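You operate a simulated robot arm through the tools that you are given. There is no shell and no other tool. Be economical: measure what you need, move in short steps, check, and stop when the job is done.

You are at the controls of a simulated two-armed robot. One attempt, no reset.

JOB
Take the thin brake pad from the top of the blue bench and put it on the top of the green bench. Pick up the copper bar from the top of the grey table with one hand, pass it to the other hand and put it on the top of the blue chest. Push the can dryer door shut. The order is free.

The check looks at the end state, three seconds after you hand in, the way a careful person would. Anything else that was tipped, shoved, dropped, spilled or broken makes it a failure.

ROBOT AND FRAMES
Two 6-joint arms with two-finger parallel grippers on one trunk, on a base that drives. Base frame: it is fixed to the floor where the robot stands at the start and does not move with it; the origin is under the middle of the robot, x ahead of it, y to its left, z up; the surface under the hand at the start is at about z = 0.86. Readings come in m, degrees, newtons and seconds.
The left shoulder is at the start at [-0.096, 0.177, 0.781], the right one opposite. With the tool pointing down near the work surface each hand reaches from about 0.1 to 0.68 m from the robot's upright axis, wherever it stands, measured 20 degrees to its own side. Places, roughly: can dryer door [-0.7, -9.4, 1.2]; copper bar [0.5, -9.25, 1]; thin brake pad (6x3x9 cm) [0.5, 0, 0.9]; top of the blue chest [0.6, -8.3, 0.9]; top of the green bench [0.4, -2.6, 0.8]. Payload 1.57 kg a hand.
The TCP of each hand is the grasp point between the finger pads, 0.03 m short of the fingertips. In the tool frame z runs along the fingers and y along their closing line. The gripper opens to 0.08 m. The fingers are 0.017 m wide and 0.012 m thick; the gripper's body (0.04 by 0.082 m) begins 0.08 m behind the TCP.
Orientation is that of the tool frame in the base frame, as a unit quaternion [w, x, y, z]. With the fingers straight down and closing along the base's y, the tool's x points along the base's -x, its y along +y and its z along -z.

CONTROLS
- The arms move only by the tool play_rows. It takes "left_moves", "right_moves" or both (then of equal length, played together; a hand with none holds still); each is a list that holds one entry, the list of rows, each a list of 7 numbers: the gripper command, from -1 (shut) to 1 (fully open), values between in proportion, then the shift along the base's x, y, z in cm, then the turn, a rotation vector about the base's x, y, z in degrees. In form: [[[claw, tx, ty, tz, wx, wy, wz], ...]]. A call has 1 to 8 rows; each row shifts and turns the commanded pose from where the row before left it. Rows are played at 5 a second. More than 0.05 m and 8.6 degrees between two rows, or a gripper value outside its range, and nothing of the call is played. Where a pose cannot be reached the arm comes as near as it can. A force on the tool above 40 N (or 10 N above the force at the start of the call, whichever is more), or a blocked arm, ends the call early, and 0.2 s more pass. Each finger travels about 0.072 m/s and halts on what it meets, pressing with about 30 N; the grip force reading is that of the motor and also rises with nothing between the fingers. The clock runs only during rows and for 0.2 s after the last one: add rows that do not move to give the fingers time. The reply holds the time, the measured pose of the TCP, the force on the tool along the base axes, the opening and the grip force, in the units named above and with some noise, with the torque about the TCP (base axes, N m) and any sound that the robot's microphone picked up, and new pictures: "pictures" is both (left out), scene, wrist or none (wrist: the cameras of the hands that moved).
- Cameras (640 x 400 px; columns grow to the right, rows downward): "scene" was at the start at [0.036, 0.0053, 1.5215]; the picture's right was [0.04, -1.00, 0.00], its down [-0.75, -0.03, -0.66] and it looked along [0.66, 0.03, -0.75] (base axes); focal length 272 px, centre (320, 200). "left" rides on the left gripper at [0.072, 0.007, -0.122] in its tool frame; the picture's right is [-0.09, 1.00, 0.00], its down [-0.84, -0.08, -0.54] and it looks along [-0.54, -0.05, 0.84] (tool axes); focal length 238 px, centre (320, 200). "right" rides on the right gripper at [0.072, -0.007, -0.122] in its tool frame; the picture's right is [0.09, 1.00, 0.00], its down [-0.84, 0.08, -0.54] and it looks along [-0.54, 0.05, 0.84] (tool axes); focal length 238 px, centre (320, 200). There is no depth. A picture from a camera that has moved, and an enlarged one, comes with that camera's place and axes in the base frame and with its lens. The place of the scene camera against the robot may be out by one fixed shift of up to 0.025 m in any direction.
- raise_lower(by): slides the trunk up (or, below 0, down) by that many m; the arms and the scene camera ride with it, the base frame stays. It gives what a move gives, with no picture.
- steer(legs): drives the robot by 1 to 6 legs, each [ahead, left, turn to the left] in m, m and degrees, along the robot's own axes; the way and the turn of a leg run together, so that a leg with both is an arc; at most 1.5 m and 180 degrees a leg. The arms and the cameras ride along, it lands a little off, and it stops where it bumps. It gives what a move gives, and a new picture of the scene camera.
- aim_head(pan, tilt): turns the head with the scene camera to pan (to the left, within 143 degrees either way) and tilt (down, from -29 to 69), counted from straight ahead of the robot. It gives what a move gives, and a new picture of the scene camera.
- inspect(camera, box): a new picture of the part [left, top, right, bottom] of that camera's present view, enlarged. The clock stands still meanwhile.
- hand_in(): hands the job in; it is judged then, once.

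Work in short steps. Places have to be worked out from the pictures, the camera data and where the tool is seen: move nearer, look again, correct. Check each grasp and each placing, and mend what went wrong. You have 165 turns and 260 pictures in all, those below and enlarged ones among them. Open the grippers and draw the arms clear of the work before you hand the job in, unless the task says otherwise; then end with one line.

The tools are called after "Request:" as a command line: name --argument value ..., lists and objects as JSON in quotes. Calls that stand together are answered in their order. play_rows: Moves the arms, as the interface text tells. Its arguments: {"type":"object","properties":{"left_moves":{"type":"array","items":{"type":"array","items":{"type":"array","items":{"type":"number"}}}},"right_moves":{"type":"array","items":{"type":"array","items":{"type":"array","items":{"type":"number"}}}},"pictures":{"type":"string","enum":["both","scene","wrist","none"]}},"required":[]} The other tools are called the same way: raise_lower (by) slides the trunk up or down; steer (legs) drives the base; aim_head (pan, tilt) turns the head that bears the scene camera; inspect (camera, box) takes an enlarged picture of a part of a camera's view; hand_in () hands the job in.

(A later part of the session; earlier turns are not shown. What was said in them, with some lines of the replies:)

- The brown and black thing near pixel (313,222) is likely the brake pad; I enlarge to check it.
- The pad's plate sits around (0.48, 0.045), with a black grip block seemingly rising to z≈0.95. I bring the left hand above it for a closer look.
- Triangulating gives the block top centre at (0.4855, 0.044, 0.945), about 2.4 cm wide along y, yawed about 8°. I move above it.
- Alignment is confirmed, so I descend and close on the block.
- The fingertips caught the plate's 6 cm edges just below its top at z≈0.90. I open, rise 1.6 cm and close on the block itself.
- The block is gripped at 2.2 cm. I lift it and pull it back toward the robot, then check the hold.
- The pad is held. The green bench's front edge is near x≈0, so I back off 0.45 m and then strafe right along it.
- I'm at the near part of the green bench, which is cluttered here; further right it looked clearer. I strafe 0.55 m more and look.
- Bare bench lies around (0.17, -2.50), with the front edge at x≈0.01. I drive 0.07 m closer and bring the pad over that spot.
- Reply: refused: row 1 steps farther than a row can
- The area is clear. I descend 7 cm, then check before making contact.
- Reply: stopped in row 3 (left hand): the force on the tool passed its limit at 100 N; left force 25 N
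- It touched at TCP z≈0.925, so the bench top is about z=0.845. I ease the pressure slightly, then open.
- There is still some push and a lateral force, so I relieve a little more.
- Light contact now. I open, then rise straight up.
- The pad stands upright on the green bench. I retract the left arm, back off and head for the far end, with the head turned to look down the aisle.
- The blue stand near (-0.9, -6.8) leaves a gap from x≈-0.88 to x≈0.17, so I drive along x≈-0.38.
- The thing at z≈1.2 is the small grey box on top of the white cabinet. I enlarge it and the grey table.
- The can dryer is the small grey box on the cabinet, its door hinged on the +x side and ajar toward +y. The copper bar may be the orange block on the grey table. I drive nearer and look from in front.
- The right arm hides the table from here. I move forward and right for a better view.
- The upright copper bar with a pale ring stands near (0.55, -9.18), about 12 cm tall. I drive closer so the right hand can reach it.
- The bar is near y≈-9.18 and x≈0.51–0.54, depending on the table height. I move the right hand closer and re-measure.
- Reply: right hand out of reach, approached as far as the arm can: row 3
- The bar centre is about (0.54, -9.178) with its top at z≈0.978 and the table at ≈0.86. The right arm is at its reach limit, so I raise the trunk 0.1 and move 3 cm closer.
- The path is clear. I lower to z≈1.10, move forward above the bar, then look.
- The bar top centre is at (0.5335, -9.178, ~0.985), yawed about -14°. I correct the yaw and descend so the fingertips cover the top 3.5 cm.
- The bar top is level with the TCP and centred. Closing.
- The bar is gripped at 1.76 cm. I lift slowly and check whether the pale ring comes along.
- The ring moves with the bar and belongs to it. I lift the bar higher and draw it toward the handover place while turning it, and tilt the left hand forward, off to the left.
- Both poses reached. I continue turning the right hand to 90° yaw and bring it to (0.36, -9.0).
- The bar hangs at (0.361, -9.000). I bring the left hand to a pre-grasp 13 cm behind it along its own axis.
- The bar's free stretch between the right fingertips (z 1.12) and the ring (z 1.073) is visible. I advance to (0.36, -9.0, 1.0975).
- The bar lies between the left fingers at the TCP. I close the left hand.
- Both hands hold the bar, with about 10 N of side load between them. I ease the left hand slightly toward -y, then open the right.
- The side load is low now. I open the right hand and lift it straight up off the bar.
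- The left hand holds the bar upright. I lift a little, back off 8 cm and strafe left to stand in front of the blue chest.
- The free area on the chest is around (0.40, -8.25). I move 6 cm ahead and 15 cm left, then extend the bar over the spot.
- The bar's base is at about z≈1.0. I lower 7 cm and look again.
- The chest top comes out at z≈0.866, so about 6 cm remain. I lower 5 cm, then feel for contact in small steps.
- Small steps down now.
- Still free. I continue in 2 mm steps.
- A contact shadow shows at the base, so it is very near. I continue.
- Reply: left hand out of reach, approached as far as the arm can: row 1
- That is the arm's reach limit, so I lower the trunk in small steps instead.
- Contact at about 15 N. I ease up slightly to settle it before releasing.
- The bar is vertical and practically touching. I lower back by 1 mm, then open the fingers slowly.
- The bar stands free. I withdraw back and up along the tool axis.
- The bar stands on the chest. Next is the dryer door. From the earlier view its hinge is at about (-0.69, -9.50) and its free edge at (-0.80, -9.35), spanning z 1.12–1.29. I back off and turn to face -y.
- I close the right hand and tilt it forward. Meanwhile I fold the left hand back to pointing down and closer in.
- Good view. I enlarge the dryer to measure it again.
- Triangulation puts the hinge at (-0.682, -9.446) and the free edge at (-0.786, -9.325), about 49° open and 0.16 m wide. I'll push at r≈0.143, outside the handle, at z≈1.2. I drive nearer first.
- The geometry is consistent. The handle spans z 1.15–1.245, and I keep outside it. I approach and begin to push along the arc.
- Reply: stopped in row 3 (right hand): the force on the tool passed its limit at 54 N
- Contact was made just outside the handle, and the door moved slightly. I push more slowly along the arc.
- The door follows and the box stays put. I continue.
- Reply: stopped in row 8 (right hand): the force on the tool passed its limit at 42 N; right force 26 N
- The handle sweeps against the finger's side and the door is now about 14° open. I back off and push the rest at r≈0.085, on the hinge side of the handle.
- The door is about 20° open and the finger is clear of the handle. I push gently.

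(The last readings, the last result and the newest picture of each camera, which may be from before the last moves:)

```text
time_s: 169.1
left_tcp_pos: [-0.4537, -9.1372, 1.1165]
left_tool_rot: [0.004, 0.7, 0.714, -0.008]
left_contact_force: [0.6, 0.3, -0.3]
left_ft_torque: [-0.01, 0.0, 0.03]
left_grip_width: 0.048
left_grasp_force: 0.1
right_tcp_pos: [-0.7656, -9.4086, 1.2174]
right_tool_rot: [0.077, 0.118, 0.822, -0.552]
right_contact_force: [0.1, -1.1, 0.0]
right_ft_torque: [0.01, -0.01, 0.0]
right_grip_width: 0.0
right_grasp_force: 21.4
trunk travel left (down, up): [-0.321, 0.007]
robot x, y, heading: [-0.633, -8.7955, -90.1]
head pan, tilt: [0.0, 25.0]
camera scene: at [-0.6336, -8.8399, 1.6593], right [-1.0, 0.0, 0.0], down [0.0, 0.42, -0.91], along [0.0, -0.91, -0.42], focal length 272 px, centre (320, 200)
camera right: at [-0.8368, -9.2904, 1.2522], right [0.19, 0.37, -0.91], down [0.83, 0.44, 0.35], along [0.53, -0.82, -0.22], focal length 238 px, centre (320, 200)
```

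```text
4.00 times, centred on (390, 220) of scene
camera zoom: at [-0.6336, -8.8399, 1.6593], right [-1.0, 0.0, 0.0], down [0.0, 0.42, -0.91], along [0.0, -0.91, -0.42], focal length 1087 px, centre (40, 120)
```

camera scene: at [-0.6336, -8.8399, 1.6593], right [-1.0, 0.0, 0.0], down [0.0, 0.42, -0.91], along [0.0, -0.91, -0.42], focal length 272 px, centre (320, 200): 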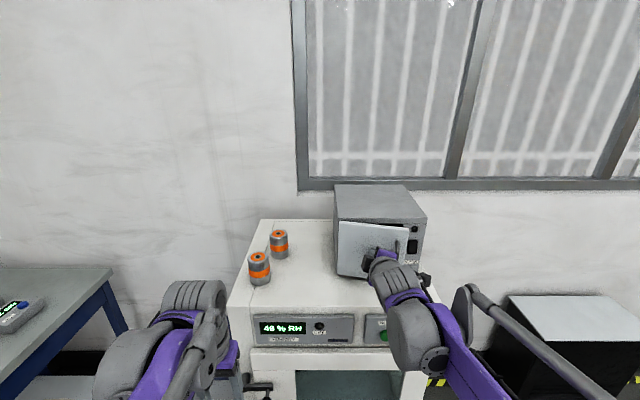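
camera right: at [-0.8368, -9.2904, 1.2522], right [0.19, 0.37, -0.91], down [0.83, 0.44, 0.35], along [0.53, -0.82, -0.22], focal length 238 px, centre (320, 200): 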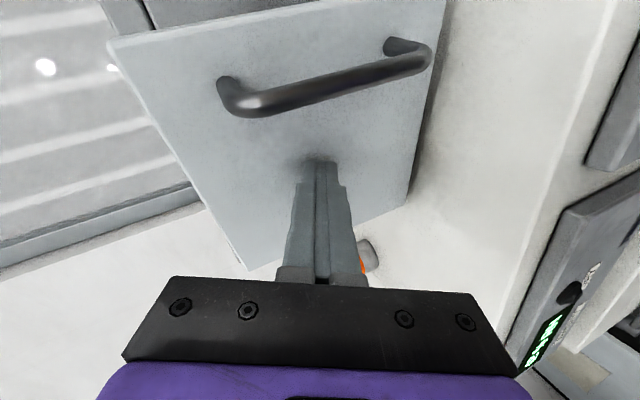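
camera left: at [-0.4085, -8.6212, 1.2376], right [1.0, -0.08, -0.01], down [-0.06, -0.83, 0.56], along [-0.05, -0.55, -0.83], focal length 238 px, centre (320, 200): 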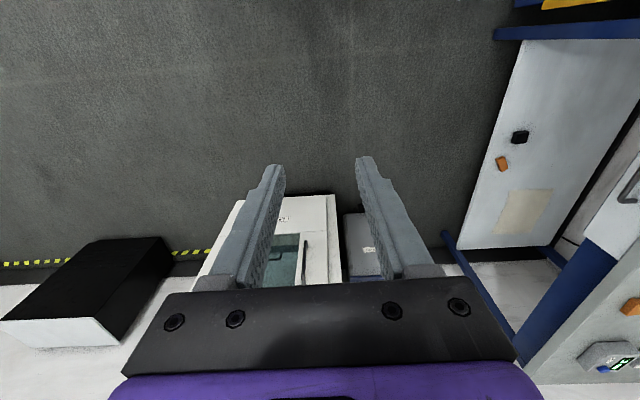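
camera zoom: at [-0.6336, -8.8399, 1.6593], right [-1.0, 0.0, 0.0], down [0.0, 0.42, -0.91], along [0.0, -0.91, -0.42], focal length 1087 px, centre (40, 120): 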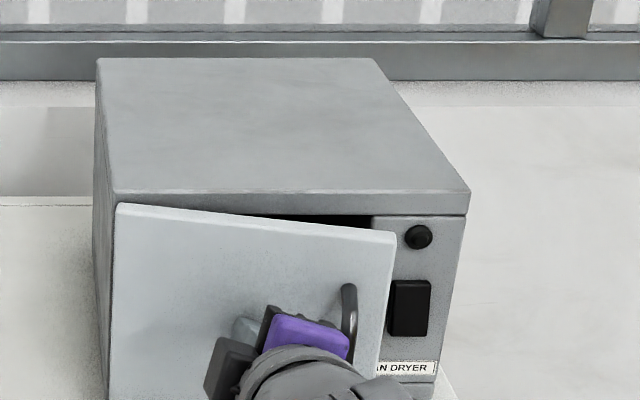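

The door is moving. I continue in the same slow steps.

Request:
play_rows --right_moves '[[[-1, 0, -0.6, 0, 0, 0, 0], [-1, 0, -0.6, 0, 0, 0, 0], [-1, 0, -0.5, 0, 0, 0, 0], [-1, 0, -0.4, 0, 0, 0, 0]]]' --pictures "scene"

Request:
inspect --camera "scene" --box '[310, 170, 470, 270]'

```text
time_s: 170.1
left_tcp_pos: [-0.4535, -9.1363, 1.1179]
left_tool_rot: [0.004, 0.699, 0.715, -0.008]
left_contact_force: [-0.2, 0.1, -0.1]
left_ft_torque: [-0.01, -0.02, -0.05]
left_grip_width: 0.0479
left_grasp_force: 0.1
right_tcp_pos: [-0.7665, -9.4267, 1.2179]
right_tool_rot: [0.077, 0.118, 0.822, -0.552]
right_contact_force: [0.6, 5.2, -1.4]
right_ft_torque: [0.06, -0.01, 0.04]
right_grip_width: 0.0001
right_grasp_force: 20.9
trunk travel left (down, up): [-0.321, 0.007]
robot x, y, heading: [-0.6286, -8.7934, -90.0]
head pan, tilt: [0.0, 25.0]
camera scene: at [-0.6335, -8.8385, 1.6592], right [-1.0, 0.0, 0.0], down [0.0, 0.42, -0.91], along [0.0, -0.91, -0.42], focal length 272 px, centre (320, 200)
```

scene: 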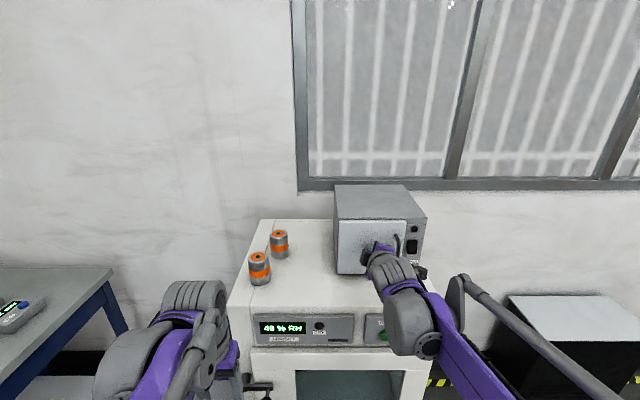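

```text
4.00 times, centred on (390, 220) of scene
camera zoom: at [-0.6335, -8.8385, 1.6592], right [-1.0, 0.0, 0.0], down [0.0, 0.42, -0.91], along [0.0, -0.91, -0.42], focal length 1087 px, centre (40, 120)
```

zoom: 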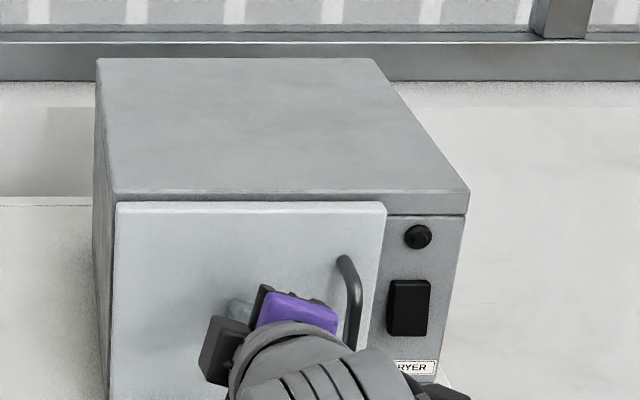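

It looks almost shut, with 5 N of contact. I press a little more to seat it.

Request:
play_rows --right_moves '[[[-1, 0, -0.3, 0, 0, 0, 0], [-1, 0, -0.2, 0, 0, 0, 0], [-1, 0, 0, 0, 0, 0, 0]]]' --pictures "none"

```text
time_s: 171.0
left_tcp_pos: [-0.4543, -9.1347, 1.1195]
left_tool_rot: [0.005, 0.7, 0.714, -0.009]
left_contact_force: [0.0, -0.8, 0.0]
left_ft_torque: [0.04, 0.03, 0.01]
left_grip_width: 0.0479
left_grasp_force: 0.1
right_tcp_pos: [-0.7666, -9.4277, 1.2182]
right_tool_rot: [0.076, 0.119, 0.823, -0.55]
right_contact_force: [0.9, 25.2, -3.2]
right_ft_torque: [0.08, 0.0, 0.12]
right_grip_width: 0.0
right_grasp_force: 21.5
trunk travel left (down, up): [-0.321, 0.007]
robot x, y, heading: [-0.6345, -8.792, -90.1]
head pan, tilt: [0.0, 25.0]
stopped in row 3 (right hand): the force on the tool passed its limit at 40 N (the readings are from after the stop); the commanded pose is now the measured one
```

The door is firm against its stop. I back the hand straight off.

Request:
play_rows --right_moves '[[[-1, 0, 2, 0, 0, 0, 0], [-1, 0, 4, 0, 0, 0, 0], [-1, 0, 4, 0, 0, 0, 0], [-1, 0, 4, 0, 0, 0, 0]]]' --pictures "both"

Request:
inspect --camera "scene" --box '[240, 170, 460, 310]'

```text
time_s: 172.0
left_tcp_pos: [-0.4546, -9.1347, 1.1177]
left_tool_rot: [0.005, 0.699, 0.715, -0.01]
left_contact_force: [0.1, 1.0, -0.1]
left_ft_torque: [-0.03, -0.02, 0.01]
left_grip_width: 0.0478
left_grasp_force: 0.2
right_tcp_pos: [-0.7657, -9.2922, 1.2164]
right_tool_rot: [0.077, 0.119, 0.823, -0.55]
right_contact_force: [0.1, 0.7, -0.2]
right_ft_torque: [-0.04, 0.02, -0.01]
right_grip_width: 0.0
right_grasp_force: 21.3
trunk travel left (down, up): [-0.321, 0.007]
robot x, y, heading: [-0.6297, -8.7951, -90.4]
head pan, tilt: [0.0, 25.0]
camera scene: at [-0.6338, -8.8372, 1.6593], right [-1.0, 0.0, 0.0], down [0.0, 0.42, -0.91], along [0.0, -0.91, -0.42], focal length 272 px, centre (320, 200)
camera right: at [-0.8368, -9.1737, 1.251], right [0.19, 0.37, -0.91], down [0.83, 0.44, 0.35], along [0.53, -0.82, -0.23], focal length 238 px, centre (320, 200)
```

scene: 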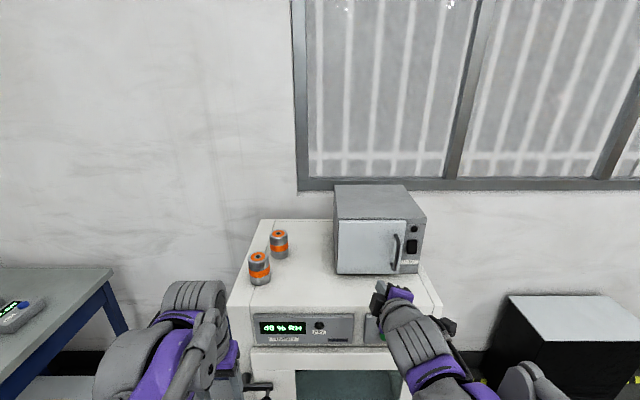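
right: 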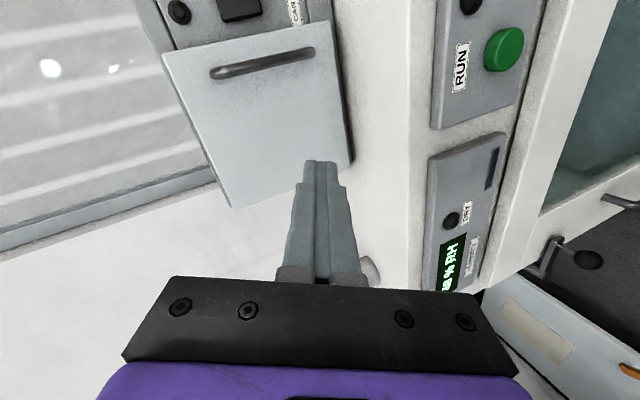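

```text
2.86 times, centred on (350, 240) of scene
camera zoom: at [-0.6338, -8.8372, 1.6593], right [-1.0, 0.0, 0.0], down [0.0, 0.42, -0.91], along [0.0, -0.91, -0.42], focal length 776 px, centre (234, 86)
```

zoom: 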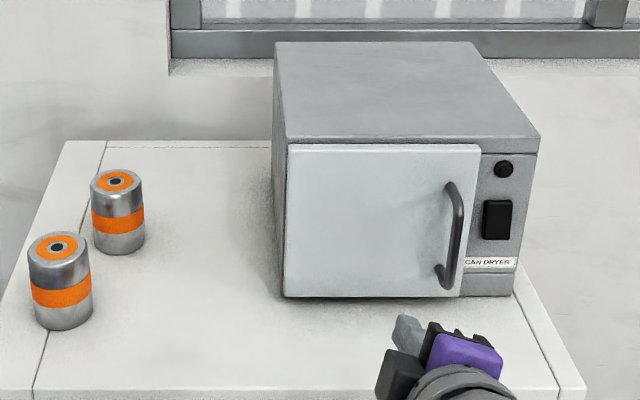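

The door is shut and the box and cans are undisturbed. I back away, open the right hand, and turn the head to check the bar on the chest.

Request:
steer --legs '[[-0.3, 0, 0]]'

Request:
play_rows --right_moves '[[[1, 0, 1, 0, 0, 0, 0], [1, 0, 1, 0, 0, 0, 0], [1, 0, 0, 0, 0, 0, 0], [1, 0, 0, 0, 0, 0, 0]]]' --left_moves '[[[1, 0, 0, 0, 0, 0, 0], [1, 0, 0, 0, 0, 0, 0], [1, 0, 0, 0, 0, 0, 0], [1, 0, 0, 0, 0, 0, 0]]]' --pictures "none"

Request:
aim_head --pan 95 --tilt 30

```text
time_s: 174.1
left_tcp_pos: [-0.4544, -8.8412, 1.119]
left_tool_rot: [0.005, 0.7, 0.714, -0.009]
left_contact_force: [0.2, -0.6, -0.4]
left_ft_torque: [-0.02, -0.02, -0.01]
left_grip_width: 0.0482
left_grasp_force: 0.1
right_tcp_pos: [-0.7663, -8.998, 1.2167]
right_tool_rot: [0.075, 0.118, 0.822, -0.551]
right_contact_force: [0.1, -0.6, 0.4]
right_ft_torque: [0.0, -0.02, -0.01]
right_grip_width: 0.0
right_grasp_force: 21.4
trunk travel left (down, up): [-0.321, 0.007]
robot x, y, heading: [-0.6326, -8.4937, -90.1]
head pan, tilt: [0.0, 25.0]
camera scene: at [-0.6333, -8.5434, 1.6594], right [-1.0, 0.0, 0.0], down [0.0, 0.42, -0.91], along [0.0, -0.91, -0.42], focal length 272 px, centre (320, 200)
```

scene: 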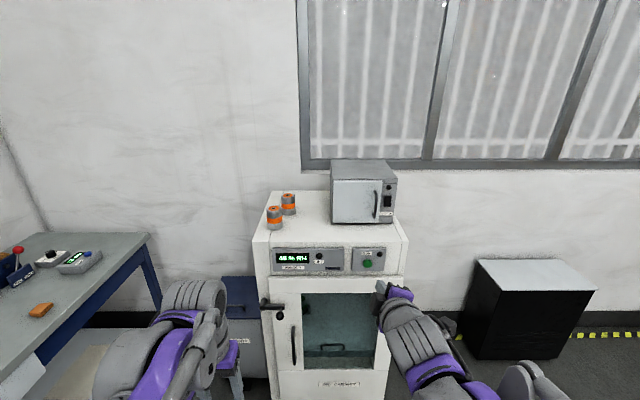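

```text
time_s: 175.1
left_tcp_pos: [-0.4542, -8.8412, 1.118]
left_tool_rot: [0.004, 0.7, 0.714, -0.009]
left_contact_force: [0.5, 0.4, -1.1]
left_ft_torque: [-0.01, 0.0, 0.01]
left_grip_width: 0.0802
left_grasp_force: 0.0
right_tcp_pos: [-0.7681, -8.9769, 1.2149]
right_tool_rot: [0.076, 0.12, 0.822, -0.551]
right_contact_force: [0.4, 0.5, -0.9]
right_ft_torque: [-0.02, -0.05, -0.02]
right_grip_width: 0.08
right_grasp_force: 0.1
trunk travel left (down, up): [-0.321, 0.007]
robot x, y, heading: [-0.6316, -8.4967, -90.3]
head pan, tilt: [0.0, 25.0]
```

```text
time_s: 176.8
left_tcp_pos: [-0.4542, -8.8394, 1.1161]
left_tool_rot: [0.004, 0.7, 0.714, -0.009]
left_contact_force: [0.9, 0.7, -0.3]
left_ft_torque: [0.0, 0.0, -0.02]
left_grip_width: 0.0801
left_grasp_force: 0.0
right_tcp_pos: [-0.7658, -8.9767, 1.2141]
right_tool_rot: [0.076, 0.119, 0.823, -0.55]
right_contact_force: [0.5, -0.4, 0.0]
right_ft_torque: [0.01, 0.04, -0.01]
right_grip_width: 0.0801
right_grasp_force: 0.2
trunk travel left (down, up): [-0.321, 0.007]
robot x, y, heading: [-0.6292, -8.4954, -90.0]
head pan, tilt: [95.0, 30.0]
camera scene: at [-0.543, -8.443, 1.6513], right [0.08, -1.0, 0.0], down [-0.5, -0.04, -0.87], along [0.86, 0.07, -0.5], focal length 272 px, centre (320, 200)
```

scene: 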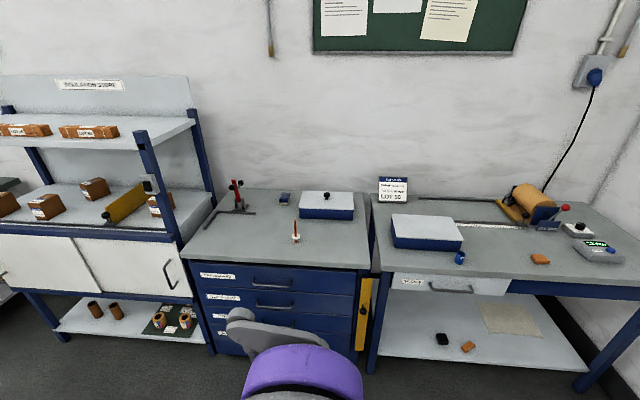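

The bar stands upright on the chest, the door stayed shut, the pad is on the green bench, the grippers are open and the arms are clear. Handing in.

Request:
hand_in

```text
The job is handed in.
```

All three parts are done and handed in: the brake pad stands on the green bench, the copper bar was passed from right hand to left and stands on the blue chest, and the can dryer door is shut.
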